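You operate a simulated robot arm through the tools that you are given. There is no shell and no other tool.

Carry out the task below with a simulated robot arm. There is one attempt and no reset: what you move stays moved.

TASK
Clamp the yellow cable end in the counter's guide and wind three firm metres.
Fine: brake at drag while you wind, at lock at the end; the other ends stay docked.

Only the result counts: the job must be done as asked and must still hold three seconds after the hand-in. Knocking over, shifting, dropping, spilling or breaking anything else fails it.

THE ROBOT
A 6-joint arm with a two-finger gripper, fixed in place. Base frame: the origin is on the floor under the middle of its stand, x ahead of it, y to its left, z up; the work surface is at about z = 760. Lengths are in mm, angles in rad, forces in N, time in s.
It reaches about 1572 mm from its shoulder. Its first joint turns from -2.897 to 2.897 rad. Payload 2.45 kg.
The tool frame sits at the grasp point between the pads (the TCP): z along the fingers, y along the line on which they close. The tips reach 20 mm beyond it. The gripper opens to 140 mm; its body begins 168 mm behind the TCP.
Orientation is that of the tool frame in the base frame, as a unit quaternion [x, y, z, w]. With the fingers straight down and closing along the base's y, the tool's x points along the base's -x, its y along +y and its z along -z.

THE INTERFACE
- The arm moves only by the tool nudge_tool. Its argument "deltas" is a list of rows, each a list of 7 numbers: the finger opening in mm, from 0 to 140, then the shift along the tool's x, y, z in mm, then the turn, a rotation vector about the tool's x, y, z in degrees. In form: [[fingers, tx, ty, tz, ax, ay, az], ...]. A call has 1 to 20 rows; each row shifts and turns the commanded pose from where the row before left it, along the tool's axes as they then stand. A row lasts 0.2 s, in which the tool goes at most 50 mm and 0.15 rad; a call with a longer step from one row to the next is refused whole, and so is a gripper value outside its range. A pose out of reach is approached as far as the arm can. The call stops where the force on the tool passes 50 N (or 10 N more than at its start, if that is more) or the arm is blocked; 0.2 s more then pass. The fingers move at their own pace (about 45 mm/s each) and stop on an object; they squeeze with about 22 N. The grip force told is the motor's: it shows also when the fingers shut on nothing. Time passes only in rows, and 0.2 s behind the last, so rows that do not move let the fingers close. It gives the time, the measured TCP pose, the force on the tool (base axes), the opening and the grip force at its end, in the units of the frame above (readings bear some noise), with the torque about the TCP (base axes, N m) and any sound that the robot's microphone picked up.
- Cameras (640 x 400 px; columns grow to the right, rows downward): "scene" is fixed at [217.3, 640.9, 1516.1]; the picture's right is [-0.25, -0.97, 0.00], its down [-0.72, 0.18, -0.67] and it looks along [0.65, -0.16, -0.75] (base axes); focal length 281 px, centre (320, 200). "wrist" rides on the gripper at [78, 11, -209] in the tool frame; the picture's right is [-0.14, 0.99, 0.00], its down [-0.92, -0.13, -0.37] and it looks along [-0.37, -0.05, 0.93] (tool axes); focal length 280 px, centre (320, 200). There is no depth. A picture from a camera that has moved, and an enlarged one, comes with that camera's place and axes in the base frame and with its lens. The place of the scene camera against the robot may be out by one fixed shift of up to 12 mm in any direction.
- get_image(camera): a new picture of that camera. It takes no simulated time.
- close_up(camera, box): a new picture of the part [left, top, right, bottom] of that camera's present view, enlarged. It takes no simulated time.
- hand_in(): hands the job in; it is judged then, once.

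Nothing tells you positions but the pictures and the camera data. Unless the task says otherwise, let go and move clear before handing in.

The tools are called after "Emit:" as name(argument=value, ...) on one line, values as JSON. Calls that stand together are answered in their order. nudge_tool: Moves the arm, as the interface text tells. Its arguments: {"type":"object","properties":{"deltas":{"type":"array"}},"required":["deltas"]} The other tools are called the same way: get_image (camera) takes a picture; close_up (camera, box) takes an enlarged picture of a part of a camera's view; hand_in () hands the job in.

At the start:

```text
time_s: 0.0
eef_pos: [722.6, 274.3, 1186.8]
tool_rot: [0.0, 1.0, 0.001, 0.0]
contact_force: [0.5, -0.2, -0.8]
torque: [0.0, -0.01, -0.02]
opening: 139.7
grasp_force: 0.0
```

scene: 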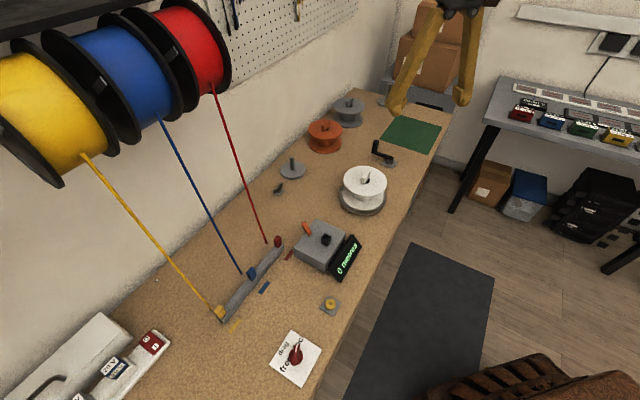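
wrist: 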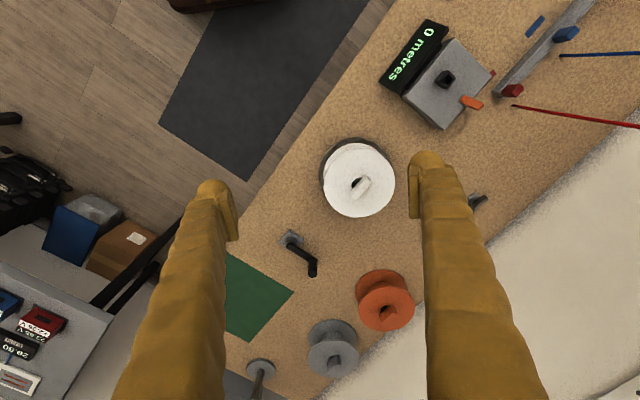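

I see a bench with three cable drums on the wall (yellow, blue, red), their ends docked in a strip, a meter counter with a display, a white reel with a turntable, a crank, and a brake knob. I'll take enlarged views first to understand each part.

Emit:
close_up(camera="scene", box=[180, 200, 380, 325])

Emit:
close_up(camera="scene", box=[260, 80, 460, 205])

Emit:
close_up(camera="scene", box=[200, 275, 360, 400])

Emit:
close_up(camera="wrist", box=[220, 120, 480, 400])

Emit:
close_up(camera="wrist", box=[360, 0, 640, 175])

Emit:
close_up(camera="scene", box=[60, 280, 240, 400])

```text
3.20 times, centred on (280, 262) of scene
camera zoom: at [217.3, 640.9, 1516.1], right [-0.25, -0.97, 0.0], down [-0.72, 0.18, -0.67], along [0.65, -0.16, -0.75], focal length 899 px, centre (448, 0)
```

zoom: 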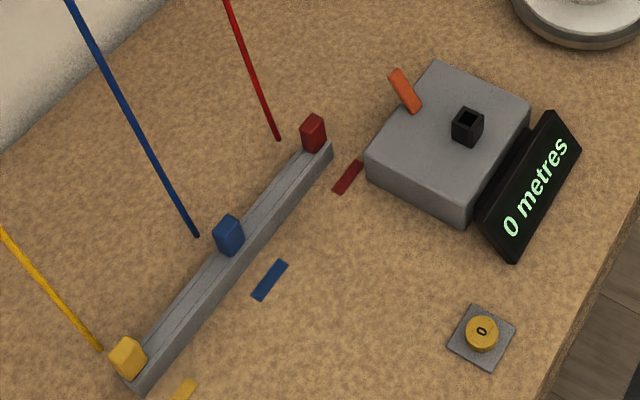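

```text
3.20 times, centred on (360, 142) of scene
camera zoom: at [217.3, 640.9, 1516.1], right [-0.25, -0.97, 0.0], down [-0.72, 0.18, -0.67], along [0.65, -0.16, -0.75], focal length 899 px, centre (192, 384)
```

zoom: 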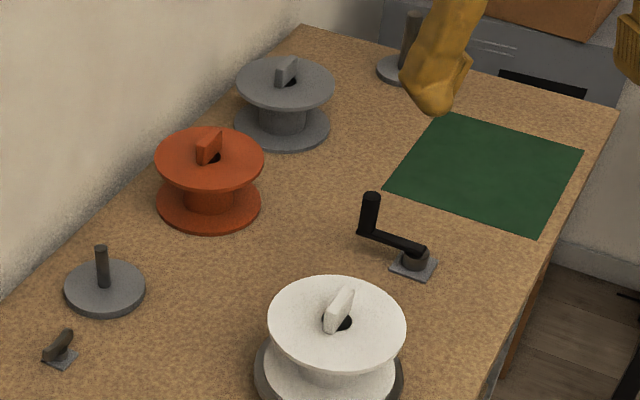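

```text
3.20 times, centred on (280, 338) of scene
camera zoom: at [217.3, 640.9, 1516.1], right [-0.25, -0.97, 0.0], down [-0.72, 0.18, -0.67], along [0.65, -0.16, -0.75], focal length 899 px, centre (448, -240)
```

zoom: 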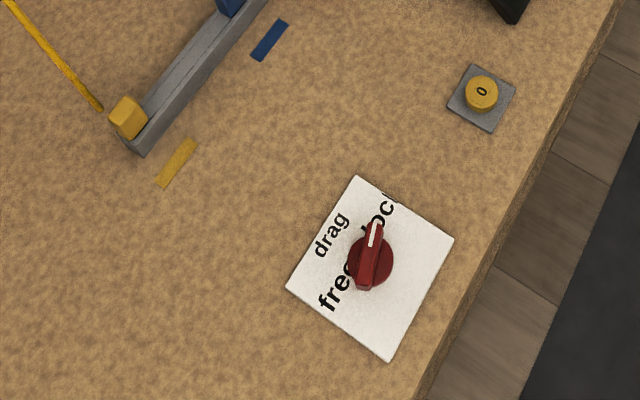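

```text
1.43 times, centred on (350, 260) of wrist
camera zoom: at [644.5, 284.3, 1396.0], right [0.14, 0.99, 0.0], down [0.92, -0.13, 0.37], along [0.37, -0.05, -0.93], focal length 401 px, centre (277, 114)
```

zoom: 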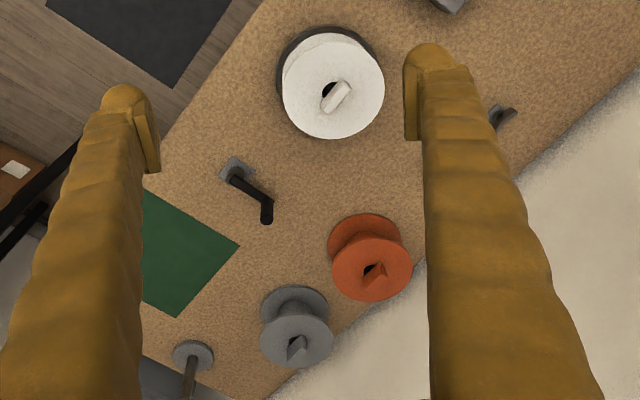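

```text
2.29 times, centred on (500, 88) of wrist
camera zoom: at [644.5, 284.3, 1396.0], right [0.14, 0.99, 0.0], down [0.92, -0.13, 0.37], along [0.37, -0.05, -0.93], focal length 641 px, centre (-91, 457)
```

zoom: 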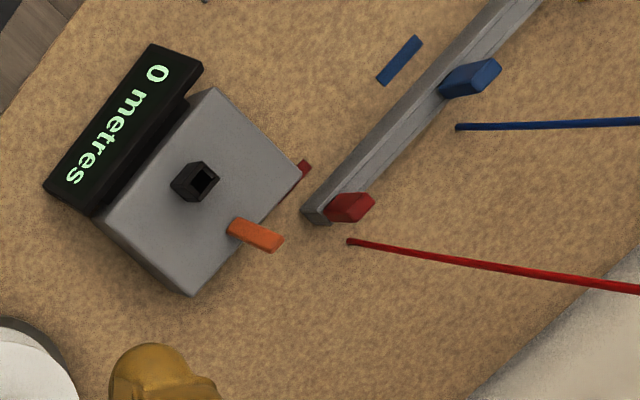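

```text
3.33 times, centred on (150, 340) of scene
camera zoom: at [217.3, 640.9, 1516.1], right [-0.25, -0.97, 0.0], down [-0.72, 0.18, -0.67], along [0.65, -0.16, -0.75], focal length 936 px, centre (887, -267)
```

zoom: 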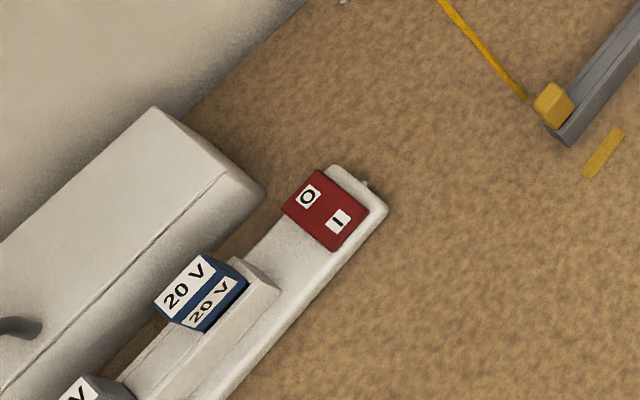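

The bench lies diagonally to the base frame. I take the counter to be near (658, 533), the docked yellow end near (541, 824), the white reel near (810, 345) and the brake knob near (395, 656). I'll move the wrist camera in for a closer look before touching anything.

Emit:
nudge_tool(deltas=[[140, 4, 14, 37, 0, 0, 0], [140, 4, 14, 37, 0, 0, 0], [140, 4, 14, 37, 0, 0, 0], [140, 4, 14, 37, 0, 0, 0], [140, 4, 14, 37, 0, 0, 0]])

Emit:
get_image(camera="wrist")

Emit:
get_image(camera="scene")

```text
time_s: 1.2
eef_pos: [700.8, 343.9, 1002.6]
tool_rot: [0.001, 1.0, 0.001, 0.001]
contact_force: [-0.2, -0.9, 0.2]
torque: [0.02, 0.0, -0.01]
opening: 140.1
grasp_force: 0.0
```

```text
taken
camera wrist: at [622.5, 354.6, 1212.2], right [0.14, 0.99, 0.0], down [0.92, -0.13, 0.37], along [0.37, -0.05, -0.93], focal length 280 px, centre (320, 200)
```

wrist: 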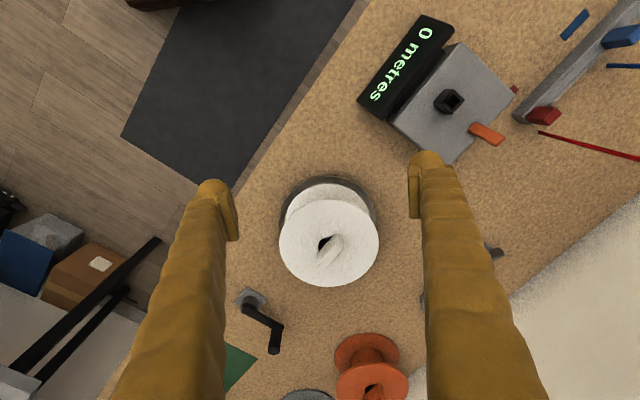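

```text
taken
```

scene: 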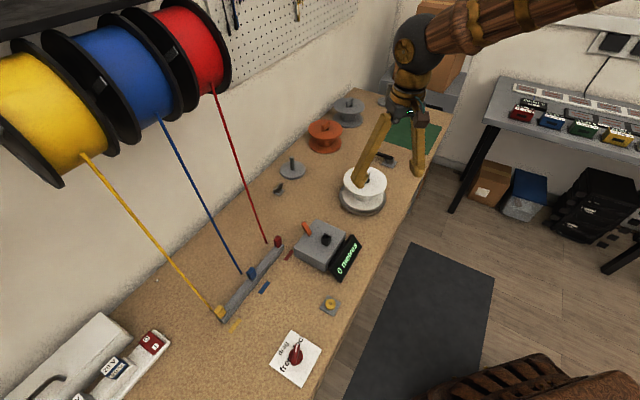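

The arm moved as expected. I'll enlarge the reel, the crank and the counter from this closer view.

Emit:
close_up(camera="wrist", box=[220, 160, 440, 360])

Emit:
close_up(camera="wrist", box=[340, 0, 560, 170])

Emit:
close_up(camera="scene", box=[260, 140, 330, 210])

Emit:
close_up(camera="scene", box=[280, 205, 370, 290])

Emit:
close_up(camera="scene", box=[0, 0, 240, 190])

```text
2.00 times, centred on (330, 260) of wrist
camera zoom: at [622.5, 354.6, 1212.2], right [0.14, 0.99, 0.0], down [0.92, -0.13, 0.37], along [0.37, -0.05, -0.93], focal length 561 px, centre (300, 80)
```

zoom: 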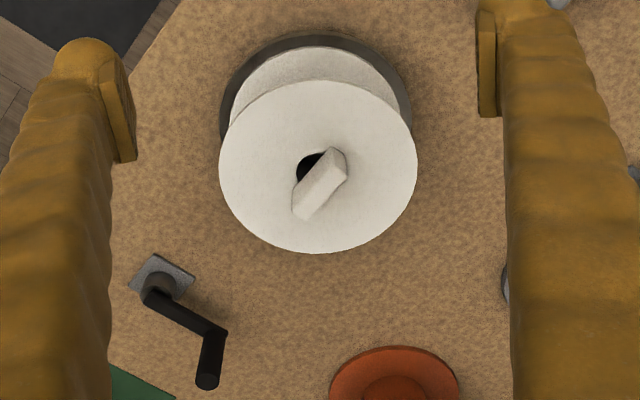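

```text
2.35 times, centred on (450, 85) of wrist
camera zoom: at [622.5, 354.6, 1212.2], right [0.14, 0.99, 0.0], down [0.92, -0.13, 0.37], along [0.37, -0.05, -0.93], focal length 660 px, centre (14, 471)
```

zoom: 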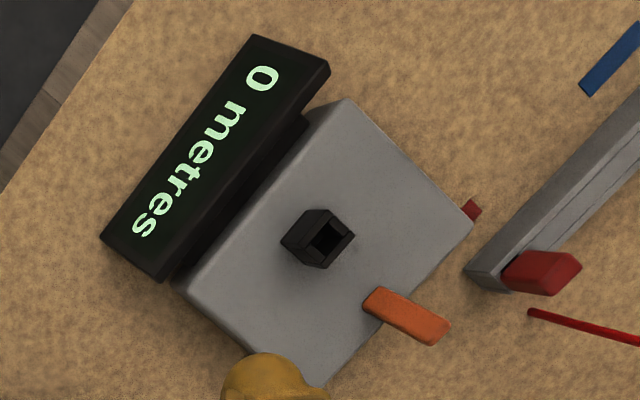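

```text
5.71 times, centred on (295, 175) of scene
camera zoom: at [217.3, 640.9, 1516.1], right [-0.25, -0.97, 0.0], down [-0.72, 0.18, -0.67], along [0.65, -0.16, -0.75], focal length 1605 px, centre (463, 343)
```

zoom: 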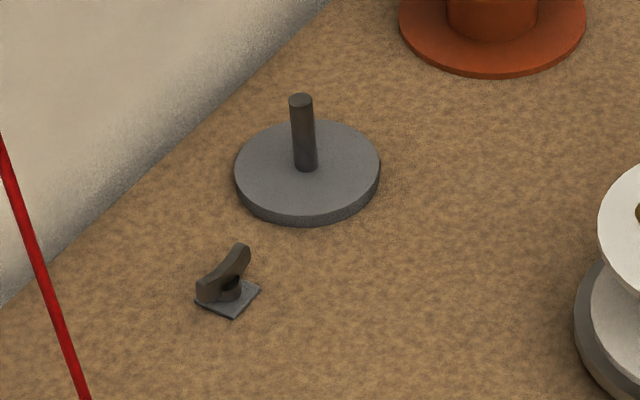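

```text
4.71 times, centred on (325, 248) of scene
camera zoom: at [217.3, 640.9, 1516.1], right [-0.25, -0.97, 0.0], down [-0.72, 0.18, -0.67], along [0.65, -0.16, -0.75], focal length 1322 px, centre (296, -24)
```

zoom: 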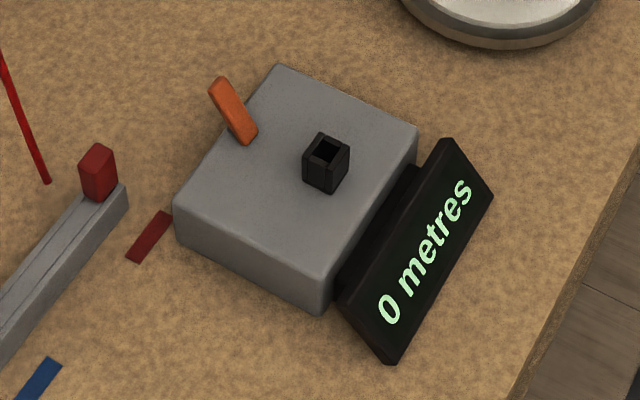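

```text
2.11 times, centred on (120, 95) of scene
camera zoom: at [217.3, 640.9, 1516.1], right [-0.25, -0.97, 0.0], down [-0.72, 0.18, -0.67], along [0.65, -0.16, -0.75], focal length 591 px, centre (741, 421)
```

zoom: 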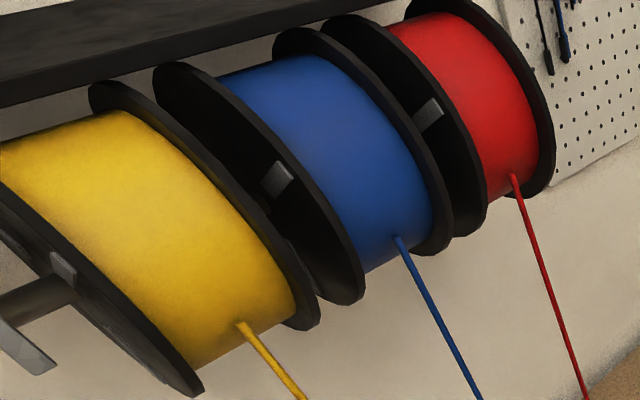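

The counter has an open black square guide on top and an orange clamp lever beside it. A separate crank stands near the white reel. Next I'll move above the brake dial to read its setting.

Emit:
nudge_tool(deltas=[[140, 36, 29.6, 2, 0, 0, 0], [140, 36, 29.6, 2, 0, 0, 0], [140, 36, 29.6, 2, 0, 0, 0], [140, 36, 29.6, 2, 0, 0, 0], [140, 36, 29.6, 2, 0, 0, 0], [140, 36, 29.6, 2, 0, 0, 0], [140, 36, 29.6, 2, 0, 0, 0], [140, 36, 29.6, 2, 0, 0, 0], [140, 36, 29.6, 2, 0, 0, 0], [140, 36, 29.6, 2, 0, 0, 0]])

Emit:
get_image(camera="wrist")

Emit:
get_image(camera="scene")

```text
time_s: 3.4
eef_pos: [343.4, 640.3, 982.8]
tool_rot: [0.0, 1.0, 0.001, 0.001]
contact_force: [-0.1, -0.8, 0.4]
torque: [0.02, 0.0, 0.01]
opening: 140.2
grasp_force: 0.0
```

```text
taken
camera wrist: at [264.0, 650.2, 1190.9], right [0.14, 0.99, 0.0], down [0.92, -0.13, 0.37], along [0.37, -0.05, -0.93], focal length 280 px, centre (320, 200)
```

wrist: 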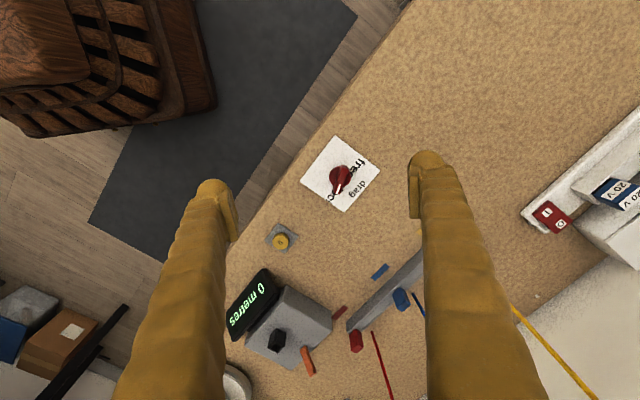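

```text
taken
```

scene: 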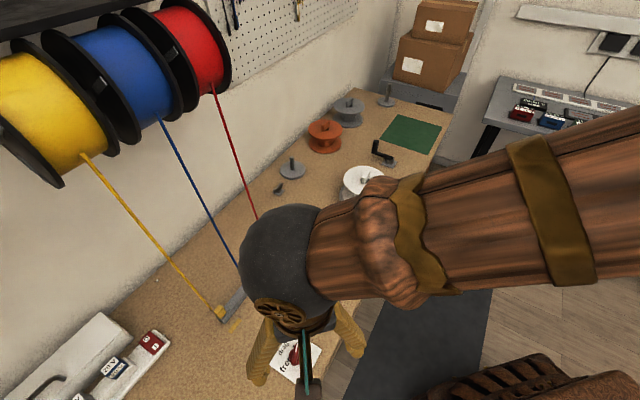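

Emit:
close_up(camera="wrist", box=[280, 120, 400, 220])

Emit:
close_up(camera="wrist", box=[220, 220, 430, 390])

```text
4.00 times, centred on (340, 170) of wrist
camera zoom: at [264.0, 650.2, 1190.9], right [0.14, 0.99, 0.0], down [0.92, -0.13, 0.37], along [0.37, -0.05, -0.93], focal length 1122 px, centre (240, 320)
```

zoom: 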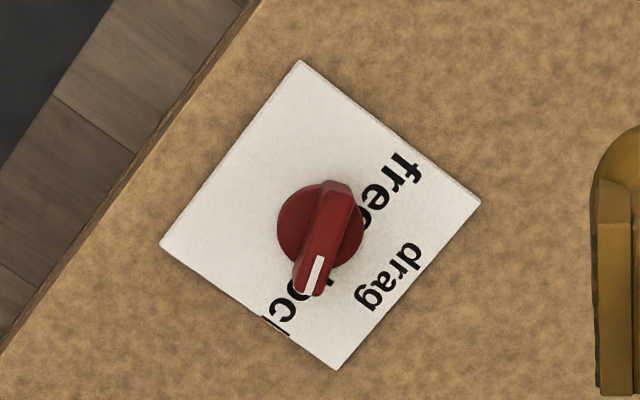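

```text
2.35 times, centred on (325, 305) of wrist
camera zoom: at [264.0, 650.2, 1190.9], right [0.14, 0.99, 0.0], down [0.92, -0.13, 0.37], along [0.37, -0.05, -0.93], focal length 660 px, centre (308, -47)
```

zoom: 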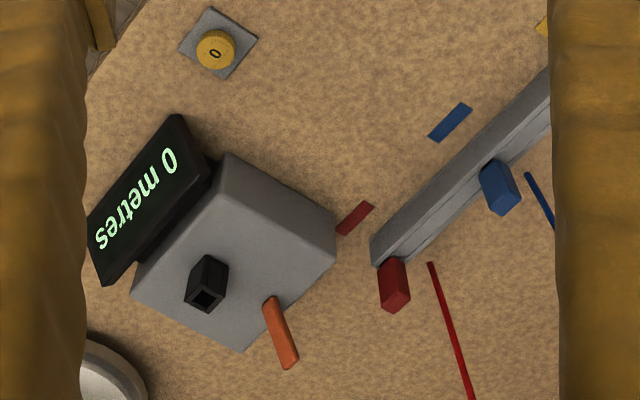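

The brake pointer stands at "lock". "Drag" points toward the wall, about 65° counter-clockwise from there, and "free" lies beyond it. Now I'll look at the dock and the yellow end.

Emit:
nudge_tool(deltas=[[140, -25, 32, -5, 0, 0, 0], [140, -25, 32, -5, 0, 0, 0], [140, -25, 32, -5, 0, 0, 0], [140, -25, 32, -5, 0, 0, 0]])

Emit:
get_image(camera="wrist")

Emit:
close_up(camera="wrist", box=[240, 150, 420, 262])

```text
time_s: 4.4
eef_pos: [443.2, 769.6, 1002.7]
tool_rot: [0.0, 1.0, 0.002, 0.001]
contact_force: [0.3, 0.7, 0.1]
torque: [0.01, 0.03, 0.04]
opening: 140.0
grasp_force: 0.1
```

```text
taken
camera wrist: at [365.7, 778.4, 1212.1], right [0.14, 0.99, 0.0], down [0.92, -0.13, 0.37], along [0.37, -0.05, -0.93], focal length 280 px, centre (320, 200)
```

wrist: 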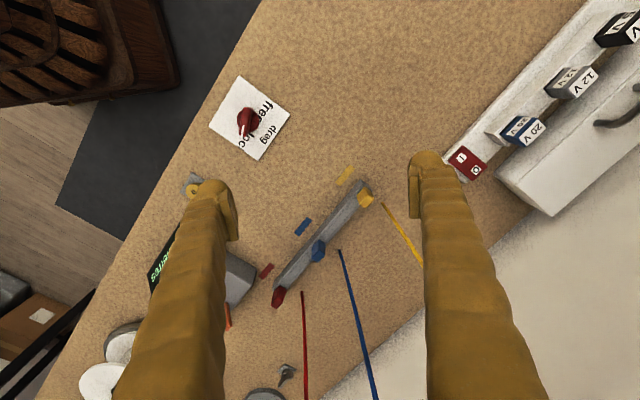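

```text
3.56 times, centred on (330, 206) of wrist
camera zoom: at [365.7, 778.4, 1212.1], right [0.14, 0.99, 0.0], down [0.92, -0.13, 0.37], along [0.37, -0.05, -0.93], focal length 997 px, centre (284, 179)
```

zoom: 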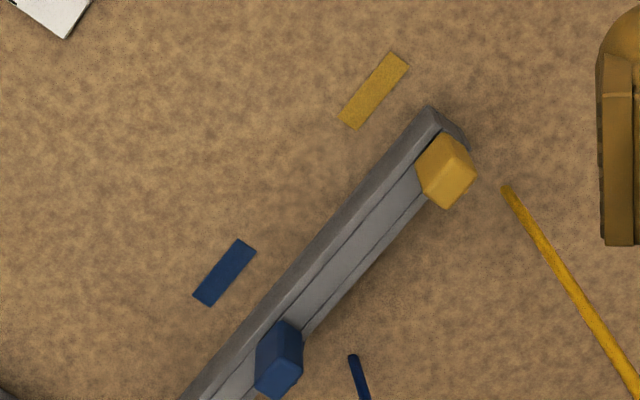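

Emit:
close_up(camera="wrist", box=[340, 170, 404, 210])

Emit:
close_up(camera="scene", box=[195, 295, 259, 335])

Emit:
close_up(camera="wrist", box=[260, 220, 340, 310])

```text
10.00 times, centred on (372, 190) of wrist
camera zoom: at [365.7, 778.4, 1212.1], right [0.14, 0.99, 0.0], down [0.92, -0.13, 0.37], along [0.37, -0.05, -0.93], focal length 2804 px, centre (-200, 300)
```

zoom: 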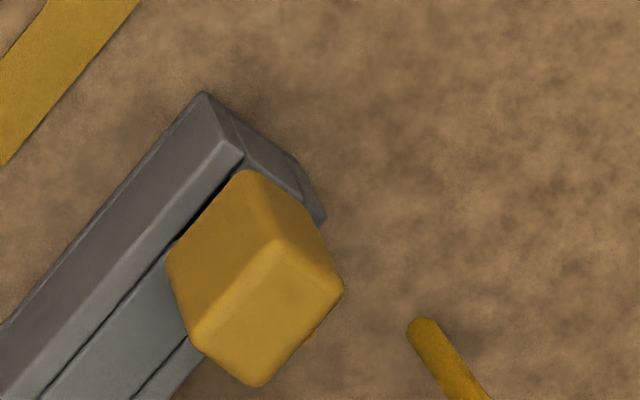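

```text
10.00 times, centred on (227, 315) of scene
camera zoom: at [217.3, 640.9, 1516.1], right [-0.25, -0.97, 0.0], down [-0.72, 0.18, -0.67], along [0.65, -0.16, -0.75], focal length 2809 px, centre (1250, -950)
```

zoom: 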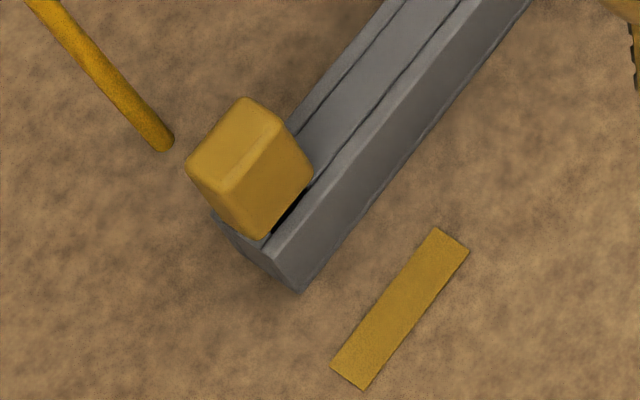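

```text
4.44 times, centred on (300, 265) of wrist
camera zoom: at [365.7, 778.4, 1212.1], right [0.14, 0.99, 0.0], down [0.92, -0.13, 0.37], along [0.37, -0.05, -0.93], focal length 1246 px, centre (409, -89)
```

zoom: 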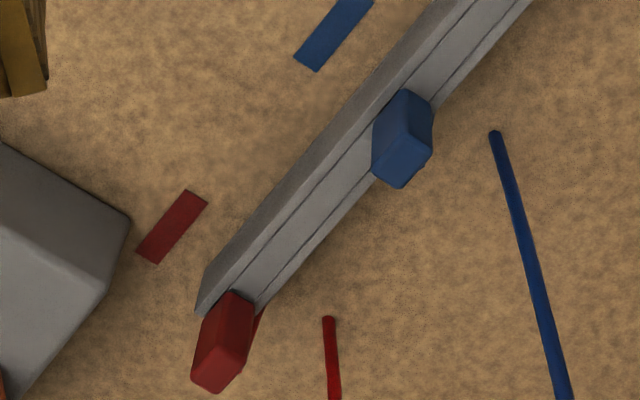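

The yellow block stands upright in the dock's channel, near (541, 824). I'll turn the wrist 45° to line up with the bench and look at it from closer up.

Emit:
nudge_tool(deltas=[[140, -20, 6, 24, 0, 0, 0], [140, -20, 6, 24, 0, 0, 0], [140, -20, 6, 24, 0, 0, 0], [140, 0, 0, 0, 0, 0, -7.5], [140, 0, 0, 0, 0, 0, -7.5], [140, 0, 0, 0, 0, 0, -7.5], [140, 0, 0, 0, 0, 0, -7.5], [140, 0, 0, 0, 0, 0, -7.5], [140, 0, 0, 0, 0, 0, -7.5]])

Emit:
get_image(camera="wrist")

Emit:
close_up(camera="wrist", box=[260, 150, 388, 230])

```text
time_s: 6.4
eef_pos: [502.6, 785.9, 930.3]
tool_rot: [-0.384, 0.923, 0.001, 0.001]
contact_force: [0.3, 0.2, -0.7]
torque: [0.01, -0.01, 0.01]
opening: 140.1
grasp_force: 0.0
```

```text
taken
camera wrist: at [440.4, 738.0, 1139.1], right [-0.6, 0.8, 0.0], down [0.74, 0.56, 0.37], along [0.29, 0.22, -0.93], focal length 280 px, centre (320, 200)
```

wrist: 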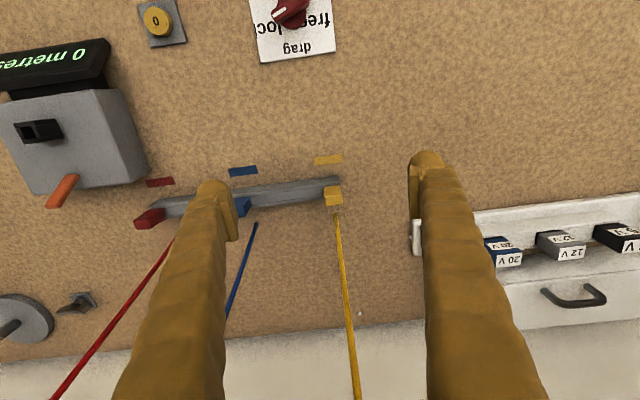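

```text
5.00 times, centred on (324, 190) of wrist
camera zoom: at [440.4, 738.0, 1139.1], right [-0.6, 0.8, 0.0], down [0.74, 0.56, 0.37], along [0.29, 0.22, -0.93], focal length 1402 px, centre (300, 250)
```

zoom: 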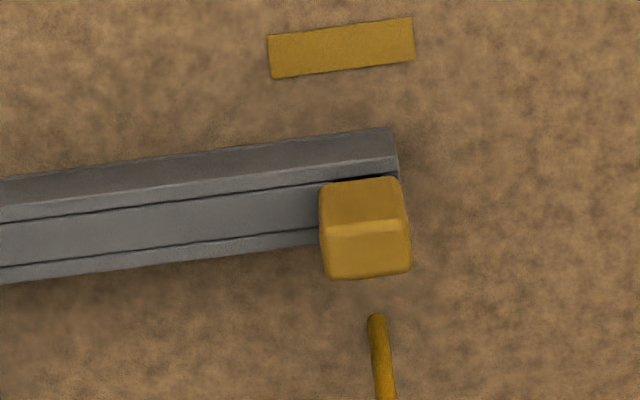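

The block's top is near (532, 828, 822). It is about 19 mm wide along the bar and 12 mm across, and stands about 35 mm above the bar. Next I'll look closely at the counter's guide and clamp lever from the same orientation.

Emit:
nudge_tool(deltas=[[140, 16, -42.3, 0, 0, 0, 0], [140, 16, -42.3, 0, 0, 0, 0], [140, 16, -42.3, 0, 0, 0, 0], [140, 16, -42.3, 0, 0, 0, 0], [140, 16, -42.3, 0, 0, 0, 0], [140, 16, -42.3, 0, 0, 0, 0], [140, 16, -42.3, 0, 0, 0, 0]])

Emit:
get_image(camera="wrist")

Emit:
close_up(camera="wrist", box=[240, 130, 400, 230])

Emit:
get_image(camera="scene")

```text
time_s: 8.0
eef_pos: [634.1, 497.8, 930.6]
tool_rot: [-0.383, 0.924, 0.0, 0.0]
contact_force: [-0.3, -0.7, -0.6]
torque: [-0.01, 0.04, -0.02]
opening: 139.9
grasp_force: 0.1
```

```text
taken
camera wrist: at [570.4, 449.0, 1139.7], right [-0.6, 0.8, 0.0], down [0.74, 0.56, 0.37], along [0.29, 0.22, -0.93], focal length 280 px, centre (320, 200)
```

wrist: 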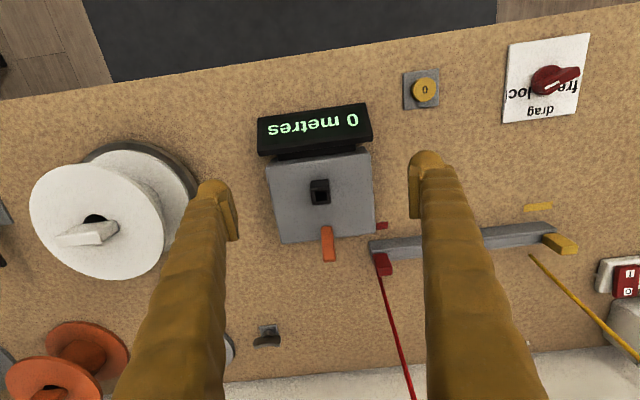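

```text
4.00 times, centred on (320, 180) of wrist
camera zoom: at [570.4, 449.0, 1139.7], right [-0.6, 0.8, 0.0], down [0.74, 0.56, 0.37], along [0.29, 0.22, -0.93], focal length 1122 px, centre (320, 280)
```

zoom: 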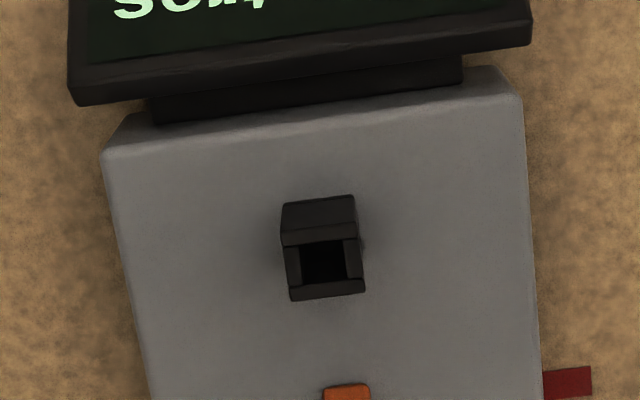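

```text
taken
```

scene: 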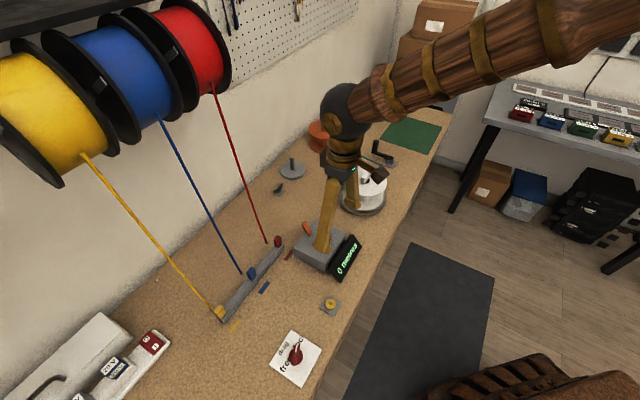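

Emit:
close_up(camera="wrist", box=[300, 170, 348, 210])

Emit:
close_up(camera="wrist", box=[290, 215, 370, 275])

Emit:
close_up(camera="scene", box=[310, 220, 342, 260])

Emit:
close_up(camera="wrist", box=[360, 210, 420, 290])

```text
10.00 times, centred on (324, 190) of wrist
camera zoom: at [570.4, 449.0, 1139.7], right [-0.6, 0.8, 0.0], down [0.74, 0.56, 0.37], along [0.29, 0.22, -0.93], focal length 2804 px, centre (280, 300)
```

zoom: 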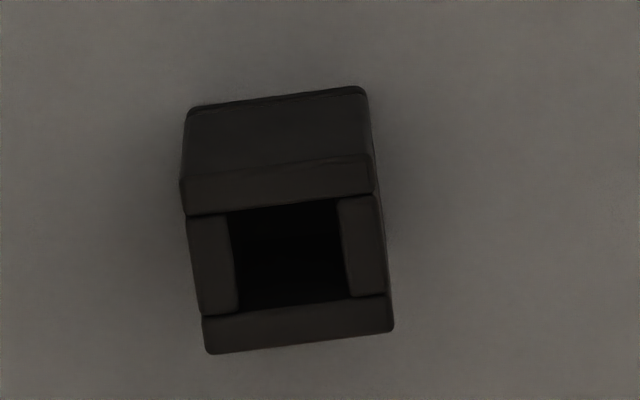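

```text
6.67 times, centred on (330, 245) of wrist
camera zoom: at [570.4, 449.0, 1139.7], right [-0.6, 0.8, 0.0], down [0.74, 0.56, 0.37], along [0.29, 0.22, -0.93], focal length 1869 px, centre (253, -100)
```

zoom: 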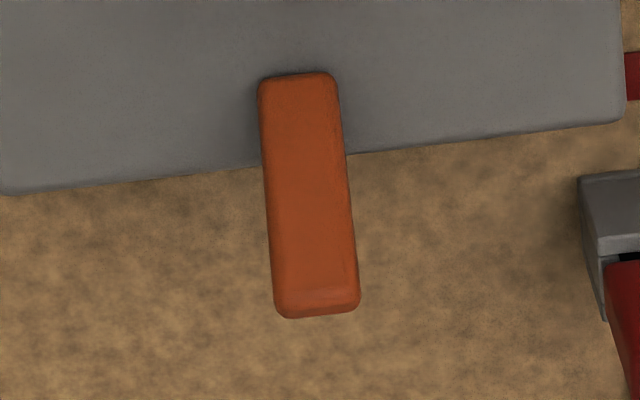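

```text
10.00 times, centred on (326, 240) of scene
camera zoom: at [217.3, 640.9, 1516.1], right [-0.25, -0.97, 0.0], down [-0.72, 0.18, -0.67], along [0.65, -0.16, -0.75], focal length 2809 px, centre (260, -200)
```

zoom: 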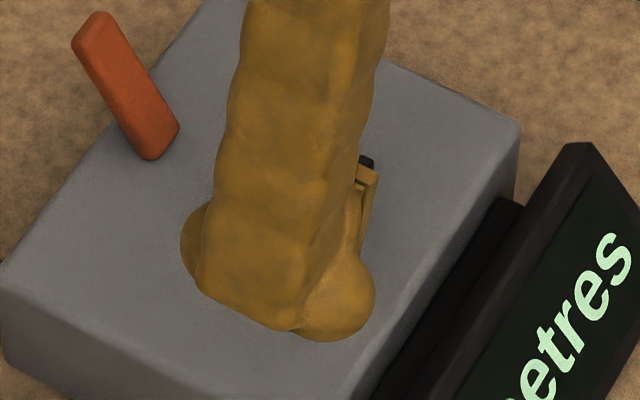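

```text
5.00 times, centred on (390, 250) of wrist
camera zoom: at [570.4, 449.0, 1139.7], right [-0.6, 0.8, 0.0], down [0.74, 0.56, 0.37], along [0.29, 0.22, -0.93], focal length 1402 px, centre (-30, -50)
```

zoom: 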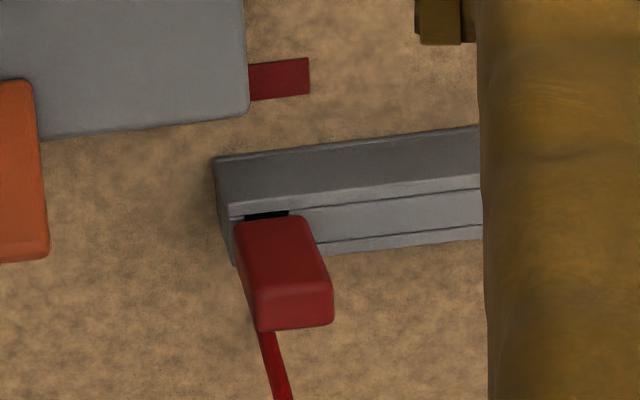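

The guide is a square tube with a hole of about 13 mm. The orange lever hinges on the counter's top and leans back, which I take to be open. I'll set the brake first, so I'm moving above the dial with the fingers turned square to its fin.

Emit:
nudge_tool(deltas=[[140, 7.8, 41, 0, 0, 0, 0], [140, 7.8, 41, 0, 0, 0, 0], [140, 7.8, 41, 0, 0, 0, 0], [140, 7.8, 41, 0, 0, 0, 0], [140, 7.8, 41, 0, 0, 0, 0], [140, 7.8, 41, 0, 0, 0, 0], [140, 7.8, 41, 0, 0, 0, 0], [140, 0, 0, 0, 0, 0, 8.125], [140, 0, 0, 0, 0, 0, 8.125], [140, 0, 0, 0, 0, 0, 8.125], [140, 0, 0, 0, 0, 0, 8.125], [140, 0, 0, 0, 0, 0, 8.125], [140, 0, 0, 0, 0, 0, 8.125], [140, 0, 0, 0, 0, 0, 8.125], [140, 0, 0, 0, 0, 0, 8.125]])

Emit:
get_image(camera="wrist")

Emit:
close_up(camera="wrist", box=[270, 110, 370, 200])

```text
time_s: 11.2
eef_pos: [391.1, 662.7, 929.6]
tool_rot: [0.174, 0.985, 0.001, 0.0]
contact_force: [-0.6, -0.4, 0.1]
torque: [-0.01, -0.02, 0.01]
opening: 140.0
grasp_force: 0.1
```

```text
taken
camera wrist: at [321.3, 698.7, 1139.3], right [0.47, 0.88, 0.0], down [0.82, -0.44, 0.37], along [0.33, -0.17, -0.93], focal length 280 px, centre (320, 200)
```

wrist: 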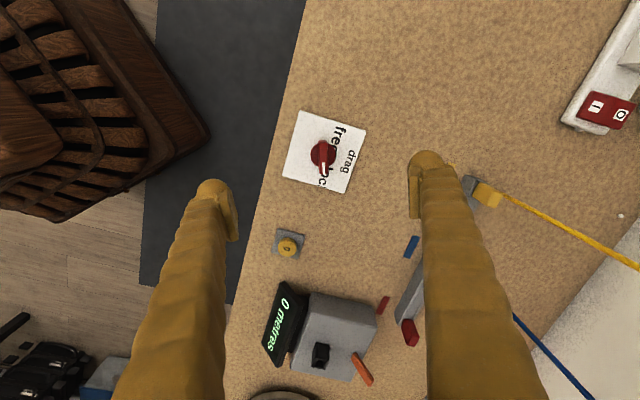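

```text
4.44 times, centred on (320, 155) of wrist
camera zoom: at [321.3, 698.7, 1139.3], right [0.47, 0.88, 0.0], down [0.82, -0.44, 0.37], along [0.33, -0.17, -0.93], focal length 1246 px, centre (320, 400)
```

zoom: 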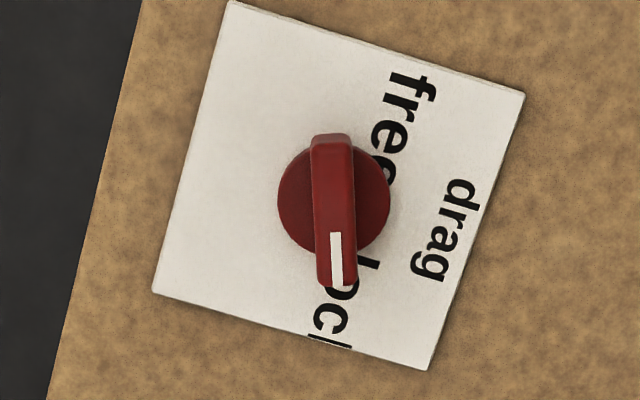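

Emit:
close_up(camera="scene", box=[264, 325, 328, 400])

Emit:
close_up(camera="wrist", box=[296, 130, 352, 186])

```text
5.33 times, centred on (296, 362) of scene
camera zoom: at [217.3, 640.9, 1516.1], right [-0.25, -0.97, 0.0], down [-0.72, 0.18, -0.67], along [0.65, -0.16, -0.75], focal length 1498 px, centre (448, -667)
```

zoom: 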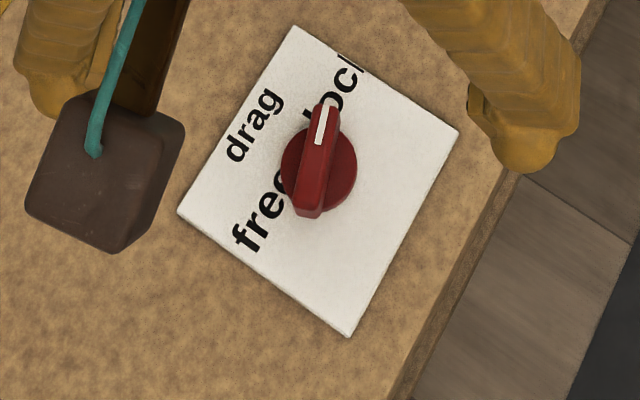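

```text
7.14 times, centred on (324, 158) of wrist
camera zoom: at [321.3, 698.7, 1139.3], right [0.47, 0.88, 0.0], down [0.82, -0.44, 0.37], along [0.33, -0.17, -0.93], focal length 2003 px, centre (291, 500)
```

zoom: 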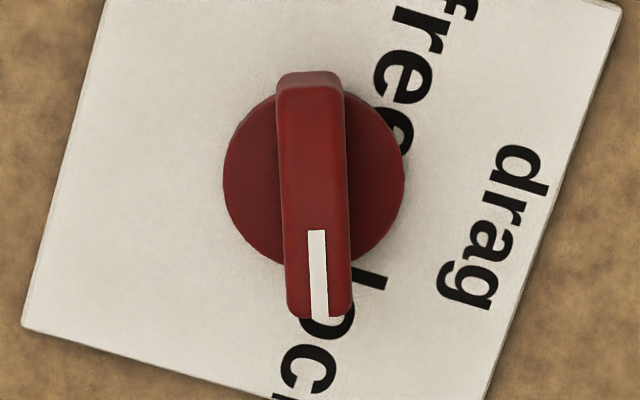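

The fin's top is at about z = 788, the disc's top at about 773, and the knob's axis at about (395.6, 663.2). I'll align the fingers, go down with the tips just above the disc, and close on the fin.

Emit:
nudge_tool(deltas=[[60, 0, 0, 0, 0, 0, 5], [60, -3.9, 2.4, 20, 0, 0, 0], [60, 0, 0, 30, 0, 0, 0], [60, 0, 0, 30, 0, 0, 0], [60, 0, 0, 30, 0, 0, 0], [60, 0, 0, 15, 0, 0, 0], [60, 0, 0, 8, 0, 0, 0]])

Emit:
get_image(camera="wrist")

Emit:
close_up(camera="wrist", box=[260, 140, 380, 240])

```text
time_s: 12.8
eef_pos: [396.7, 664.3, 797.5]
tool_rot: [0.216, 0.976, 0.001, 0.001]
contact_force: [-0.4, -0.5, -0.2]
torque: [0.01, 0.01, -0.01]
opening: 60.2
grasp_force: 0.1
```

```text
taken
camera wrist: at [329.8, 706.0, 1006.1], right [0.54, 0.84, 0.0], down [0.78, -0.5, 0.37], along [0.31, -0.2, -0.93], focal length 280 px, centre (320, 200)
```

wrist: 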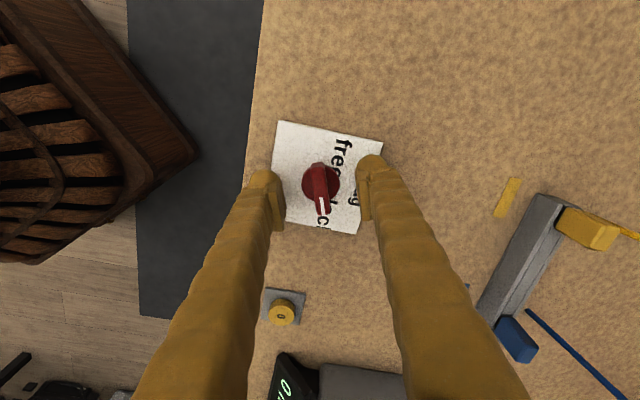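

```text
4.00 times, centred on (320, 190) of wrist
camera zoom: at [329.8, 706.0, 1006.1], right [0.54, 0.84, 0.0], down [0.78, -0.5, 0.37], along [0.31, -0.2, -0.93], focal length 1122 px, centre (320, 240)
```

zoom: 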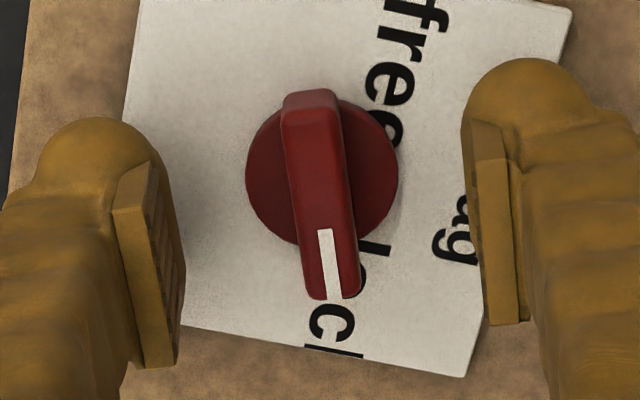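

The fin sits centred between the pads. I'll close on it and check the opening reading before turning.

Emit:
nudge_tool(deltas=[[0, 0, 0, 0, 0, 0, 0], [0, 0, 0, 0, 0, 0, 0], [0, 0, 0, 0, 0, 0, 0], [0, 0, 0, 0, 0, 0, 0]])

Emit:
close_up(camera="wrist", box=[260, 140, 380, 240])

```text
time_s: 13.8
eef_pos: [395.2, 665.8, 795.9]
tool_rot: [0.216, 0.976, 0.001, 0.0]
contact_force: [2.8, 7.0, -4.3]
torque: [0.08, -0.05, -0.01]
opening: 11.4
grasp_force: 30.7
```

```text
4.00 times, centred on (320, 190) of wrist
camera zoom: at [330.0, 706.3, 1006.2], right [0.54, 0.84, 0.0], down [0.78, -0.5, 0.37], along [0.31, -0.2, -0.93], focal length 1122 px, centre (320, 240)
```

zoom: 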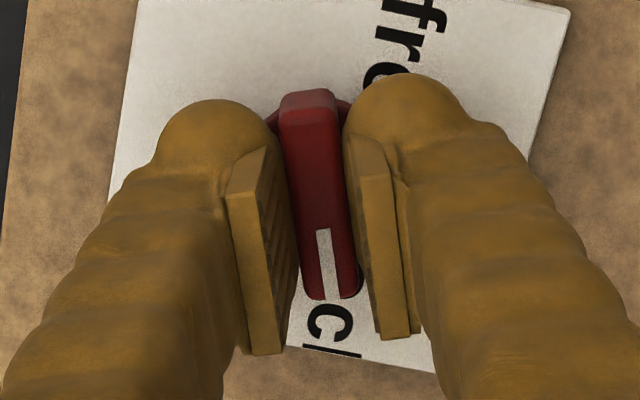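

I have the fin at 11.4 mm. Now I'll turn it counter-clockwise toward "drag".

Emit:
nudge_tool(deltas=[[0, 0, 1, 0, 0, 0, -5], [0, 0, 0, 0, 0, 0, -5], [0, 0, 0, 0, 0, 0, -5], [0, 0, 0, 0, 0, 0, -5], [0, 0, 0, 0, 0, 0, -5], [0, 0, 0, 0, 0, 0, -5], [0, 0, 0, 0, 0, 0, -5]])

Emit:
close_up(camera="wrist", box=[240, 130, 400, 250])

```text
time_s: 15.4
eef_pos: [396.5, 664.1, 797.0]
tool_rot: [-0.088, 0.996, 0.001, 0.0]
contact_force: [-14.6, 30.6, -12.7]
torque: [0.25, 0.09, -0.02]
opening: 11.1
grasp_force: 37.8
```

```text
3.33 times, centred on (320, 190) of wrist
camera zoom: at [317.6, 660.7, 1006.2], right [-0.04, 1.0, 0.0], down [0.93, 0.04, 0.37], along [0.37, 0.02, -0.93], focal length 935 px, centre (320, 233)
```

zoom: 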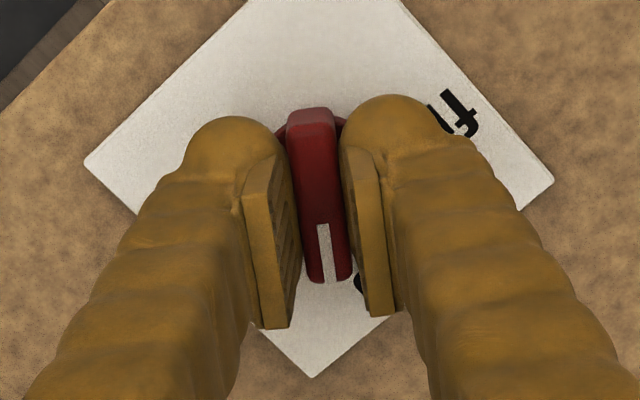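

The turn is going well, but lateral force has built up from a slightly off-centre axis. I'll shift a little to relieve it before continuing.

Emit:
nudge_tool(deltas=[[0, 0.3, 1.0, 0, 0, 0, 0]])

```text
time_s: 15.8
eef_pos: [397.1, 664.3, 797.7]
tool_rot: [-0.089, 0.996, 0.0, 0.0]
contact_force: [-12.5, 18.6, 0.1]
torque: [0.16, 0.27, 0.03]
opening: 11.1
grasp_force: 38.1
```

Emit:
nudge_tool(deltas=[[0, 0.7, 1.6, 0, 0, 0, 0], [0, 0, 0, 0, 0, 0, -5], [0, 0, 0, 0, 0, 0, -5], [0, 0, 0, 0, 0, 0, -5], [0, 0, 0, 0, 0, 0, -5]])

Emit:
close_up(camera="wrist", box=[240, 130, 400, 250])

```text
time_s: 16.9
eef_pos: [396.3, 665.2, 796.8]
tool_rot: [-0.221, 0.975, -0.001, 0.0]
contact_force: [2.2, -2.8, 0.4]
torque: [0.03, -0.16, -0.01]
opening: 11.0
grasp_force: 38.2
stopped in row 5: the force on the tool passed its limit at 52 N (the readings are from after the stop); the commanded pose is now the measured one
```

```text
3.33 times, centred on (320, 190) of wrist
camera zoom: at [321.0, 640.5, 1006.1], right [-0.3, 0.95, 0.0], down [0.89, 0.28, 0.37], along [0.35, 0.11, -0.93], focal length 935 px, centre (320, 233)
```

zoom: 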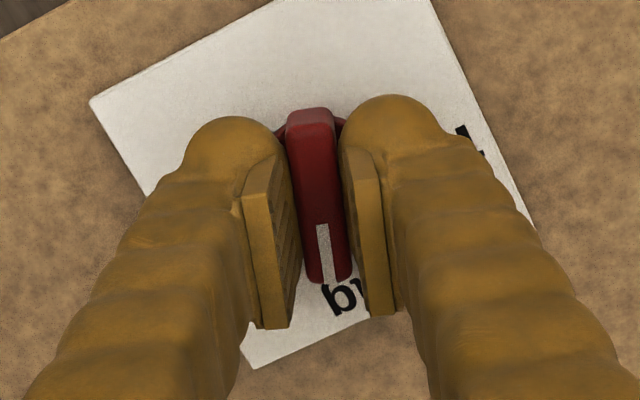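

The call stopped on the force limit and reset the pose with almost no force left. The yaw is now about 25°, so about 20° remains, which I'll take in small steps.

Emit:
nudge_tool(deltas=[[0, 0, 0, 0, 0, 0, -3], [0, 0, 0, 0, 0, 0, -3]])

```text
time_s: 17.5
eef_pos: [397.8, 665.4, 796.9]
tool_rot: [-0.272, 0.962, 0.0, 0.0]
contact_force: [-13.2, -5.8, 9.4]
torque: [-0.06, 0.1, 0.01]
opening: 11.2
grasp_force: 38.3
```

Emit:
nudge_tool(deltas=[[0, 1.2, 0, 0, 0, 0, 0], [0, 0, 0, 0, 0, 0, -3], [0, 0, 0, 0, 0, 0, -3]])

```text
time_s: 18.3
eef_pos: [396.4, 665.6, 797.6]
tool_rot: [-0.322, 0.947, 0.0, 0.0]
contact_force: [7.7, -2.3, -5.9]
torque: [0.03, -0.16, 0.0]
opening: 10.7
grasp_force: 38.5
```

Emit:
nudge_tool(deltas=[[0, -0.3, 0, 0, 0, 0, -3], [0, 0, 0, 0, 0, 0, -3]])

Emit:
close_up(camera="wrist", box=[240, 130, 400, 250])

```text
time_s: 18.9
eef_pos: [396.7, 665.0, 797.0]
tool_rot: [-0.371, 0.929, -0.001, 0.0]
contact_force: [15.2, -8.1, -0.8]
torque: [0.03, -0.21, 0.01]
opening: 11.3
grasp_force: 38.1
```

```text
3.33 times, centred on (320, 190) of wrist
camera zoom: at [332.1, 618.5, 1006.2], right [-0.58, 0.81, 0.0], down [0.75, 0.54, 0.37], along [0.3, 0.21, -0.93], focal length 935 px, centre (320, 233)
```

zoom: 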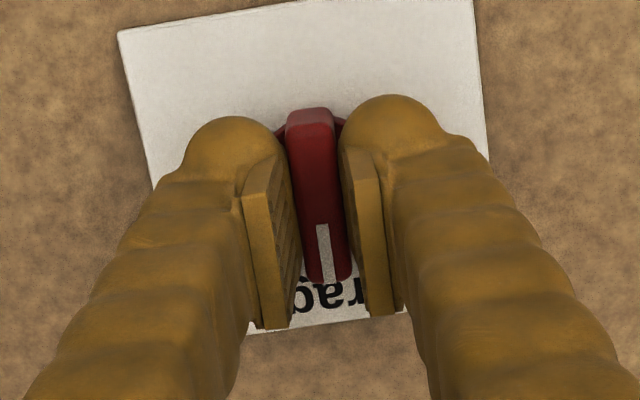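

Emit:
nudge_tool(deltas=[[0, 0, -1.2, 0, 0, 0, -1.5], [0, 0, 0, 0, 0, 0, 0]])

```text
time_s: 19.5
eef_pos: [396.2, 665.0, 796.0]
tool_rot: [-0.384, 0.923, 0.0, 0.0]
contact_force: [5.3, 11.2, -10.4]
torque: [0.17, -0.14, -0.02]
opening: 10.9
grasp_force: 37.9
```

Yaw is now about 45°, which should match "drag". I'll open the fingers, rise straight up and check the pointer.

Emit:
nudge_tool(deltas=[[60, 0, 0, 0, 0, 0, 0], [60, 0, 0, 0, 0, 0, 0], [60, 0, 0, 0, 0, 0, 0], [60, 0, 0, -30, 0, 0, 0], [60, 0, 0, -45, 0, 0, 0], [100, 0, 0, -45, 0, 0, 0]])

Emit:
close_up(camera="wrist", box=[260, 110, 380, 200])

Emit:
get_image(camera="wrist")

```text
time_s: 20.9
eef_pos: [394.7, 663.6, 919.7]
tool_rot: [-0.383, 0.924, -0.001, 0.0]
contact_force: [0.4, 1.1, 0.1]
torque: [0.02, -0.02, 0.01]
opening: 94.7
grasp_force: 0.1
```

```text
4.44 times, centred on (320, 155) of wrist
camera zoom: at [330.6, 615.2, 1129.5], right [-0.6, 0.8, 0.0], down [0.74, 0.56, 0.37], along [0.29, 0.22, -0.93], focal length 1246 px, centre (320, 400)
```

zoom: 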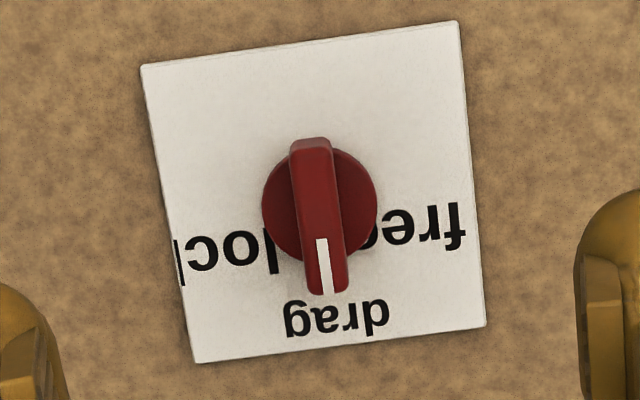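

```text
taken
camera wrist: at [330.6, 615.2, 1129.5], right [-0.6, 0.8, 0.0], down [0.74, 0.56, 0.37], along [0.29, 0.22, -0.93], focal length 280 px, centre (320, 200)
```

wrist: 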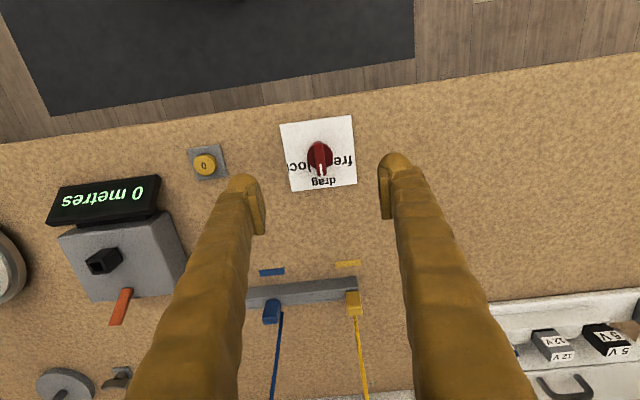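

The brake now points at "drag". Next I'll move above the yellow end to refine its position before gripping.

Emit:
nudge_tool(deltas=[[100, -42, 0, 0, 0, 0, 0], [100, -42, 0, 0, 0, 0, 0], [100, -42, 0, 0, 0, 0, 0], [100, -42, 0, 0, 0, 0, 0], [100, -42, 0, 0, 0, 0, 0]])

Emit:
get_image(camera="wrist")

Emit:
close_up(camera="wrist", box=[290, 130, 400, 210])

Emit:
get_image(camera="scene")

```text
time_s: 22.1
eef_pos: [544.4, 814.6, 917.7]
tool_rot: [-0.383, 0.924, -0.001, 0.001]
contact_force: [0.7, 0.0, -0.6]
torque: [-0.02, 0.04, 0.0]
opening: 100.0
grasp_force: 0.0
```

```text
taken
camera wrist: at [480.4, 765.0, 1127.5], right [-0.6, 0.8, 0.0], down [0.74, 0.56, 0.37], along [0.29, 0.22, -0.93], focal length 280 px, centre (320, 200)
```

wrist: 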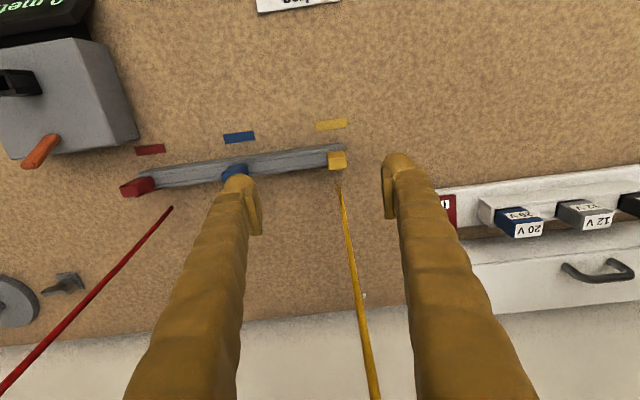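

```text
5.00 times, centred on (345, 170) of wrist
camera zoom: at [480.4, 765.0, 1127.5], right [-0.6, 0.8, 0.0], down [0.74, 0.56, 0.37], along [0.29, 0.22, -0.93], focal length 1402 px, centre (195, 350)
```

zoom: 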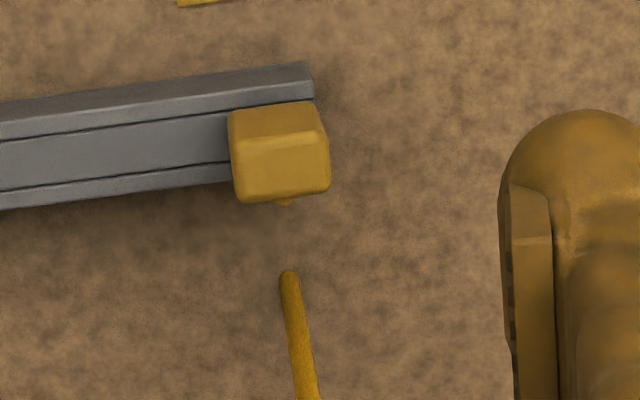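

```text
taken
```

scene: 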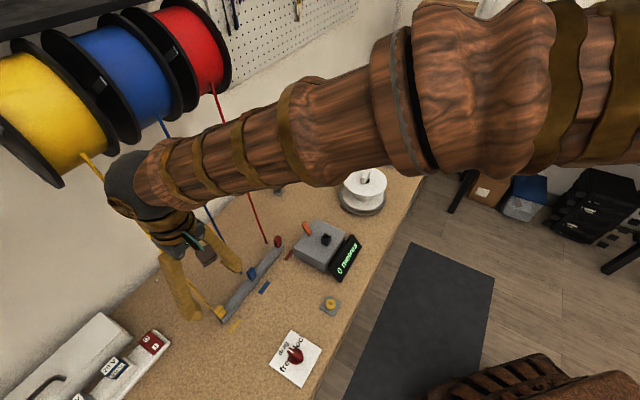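

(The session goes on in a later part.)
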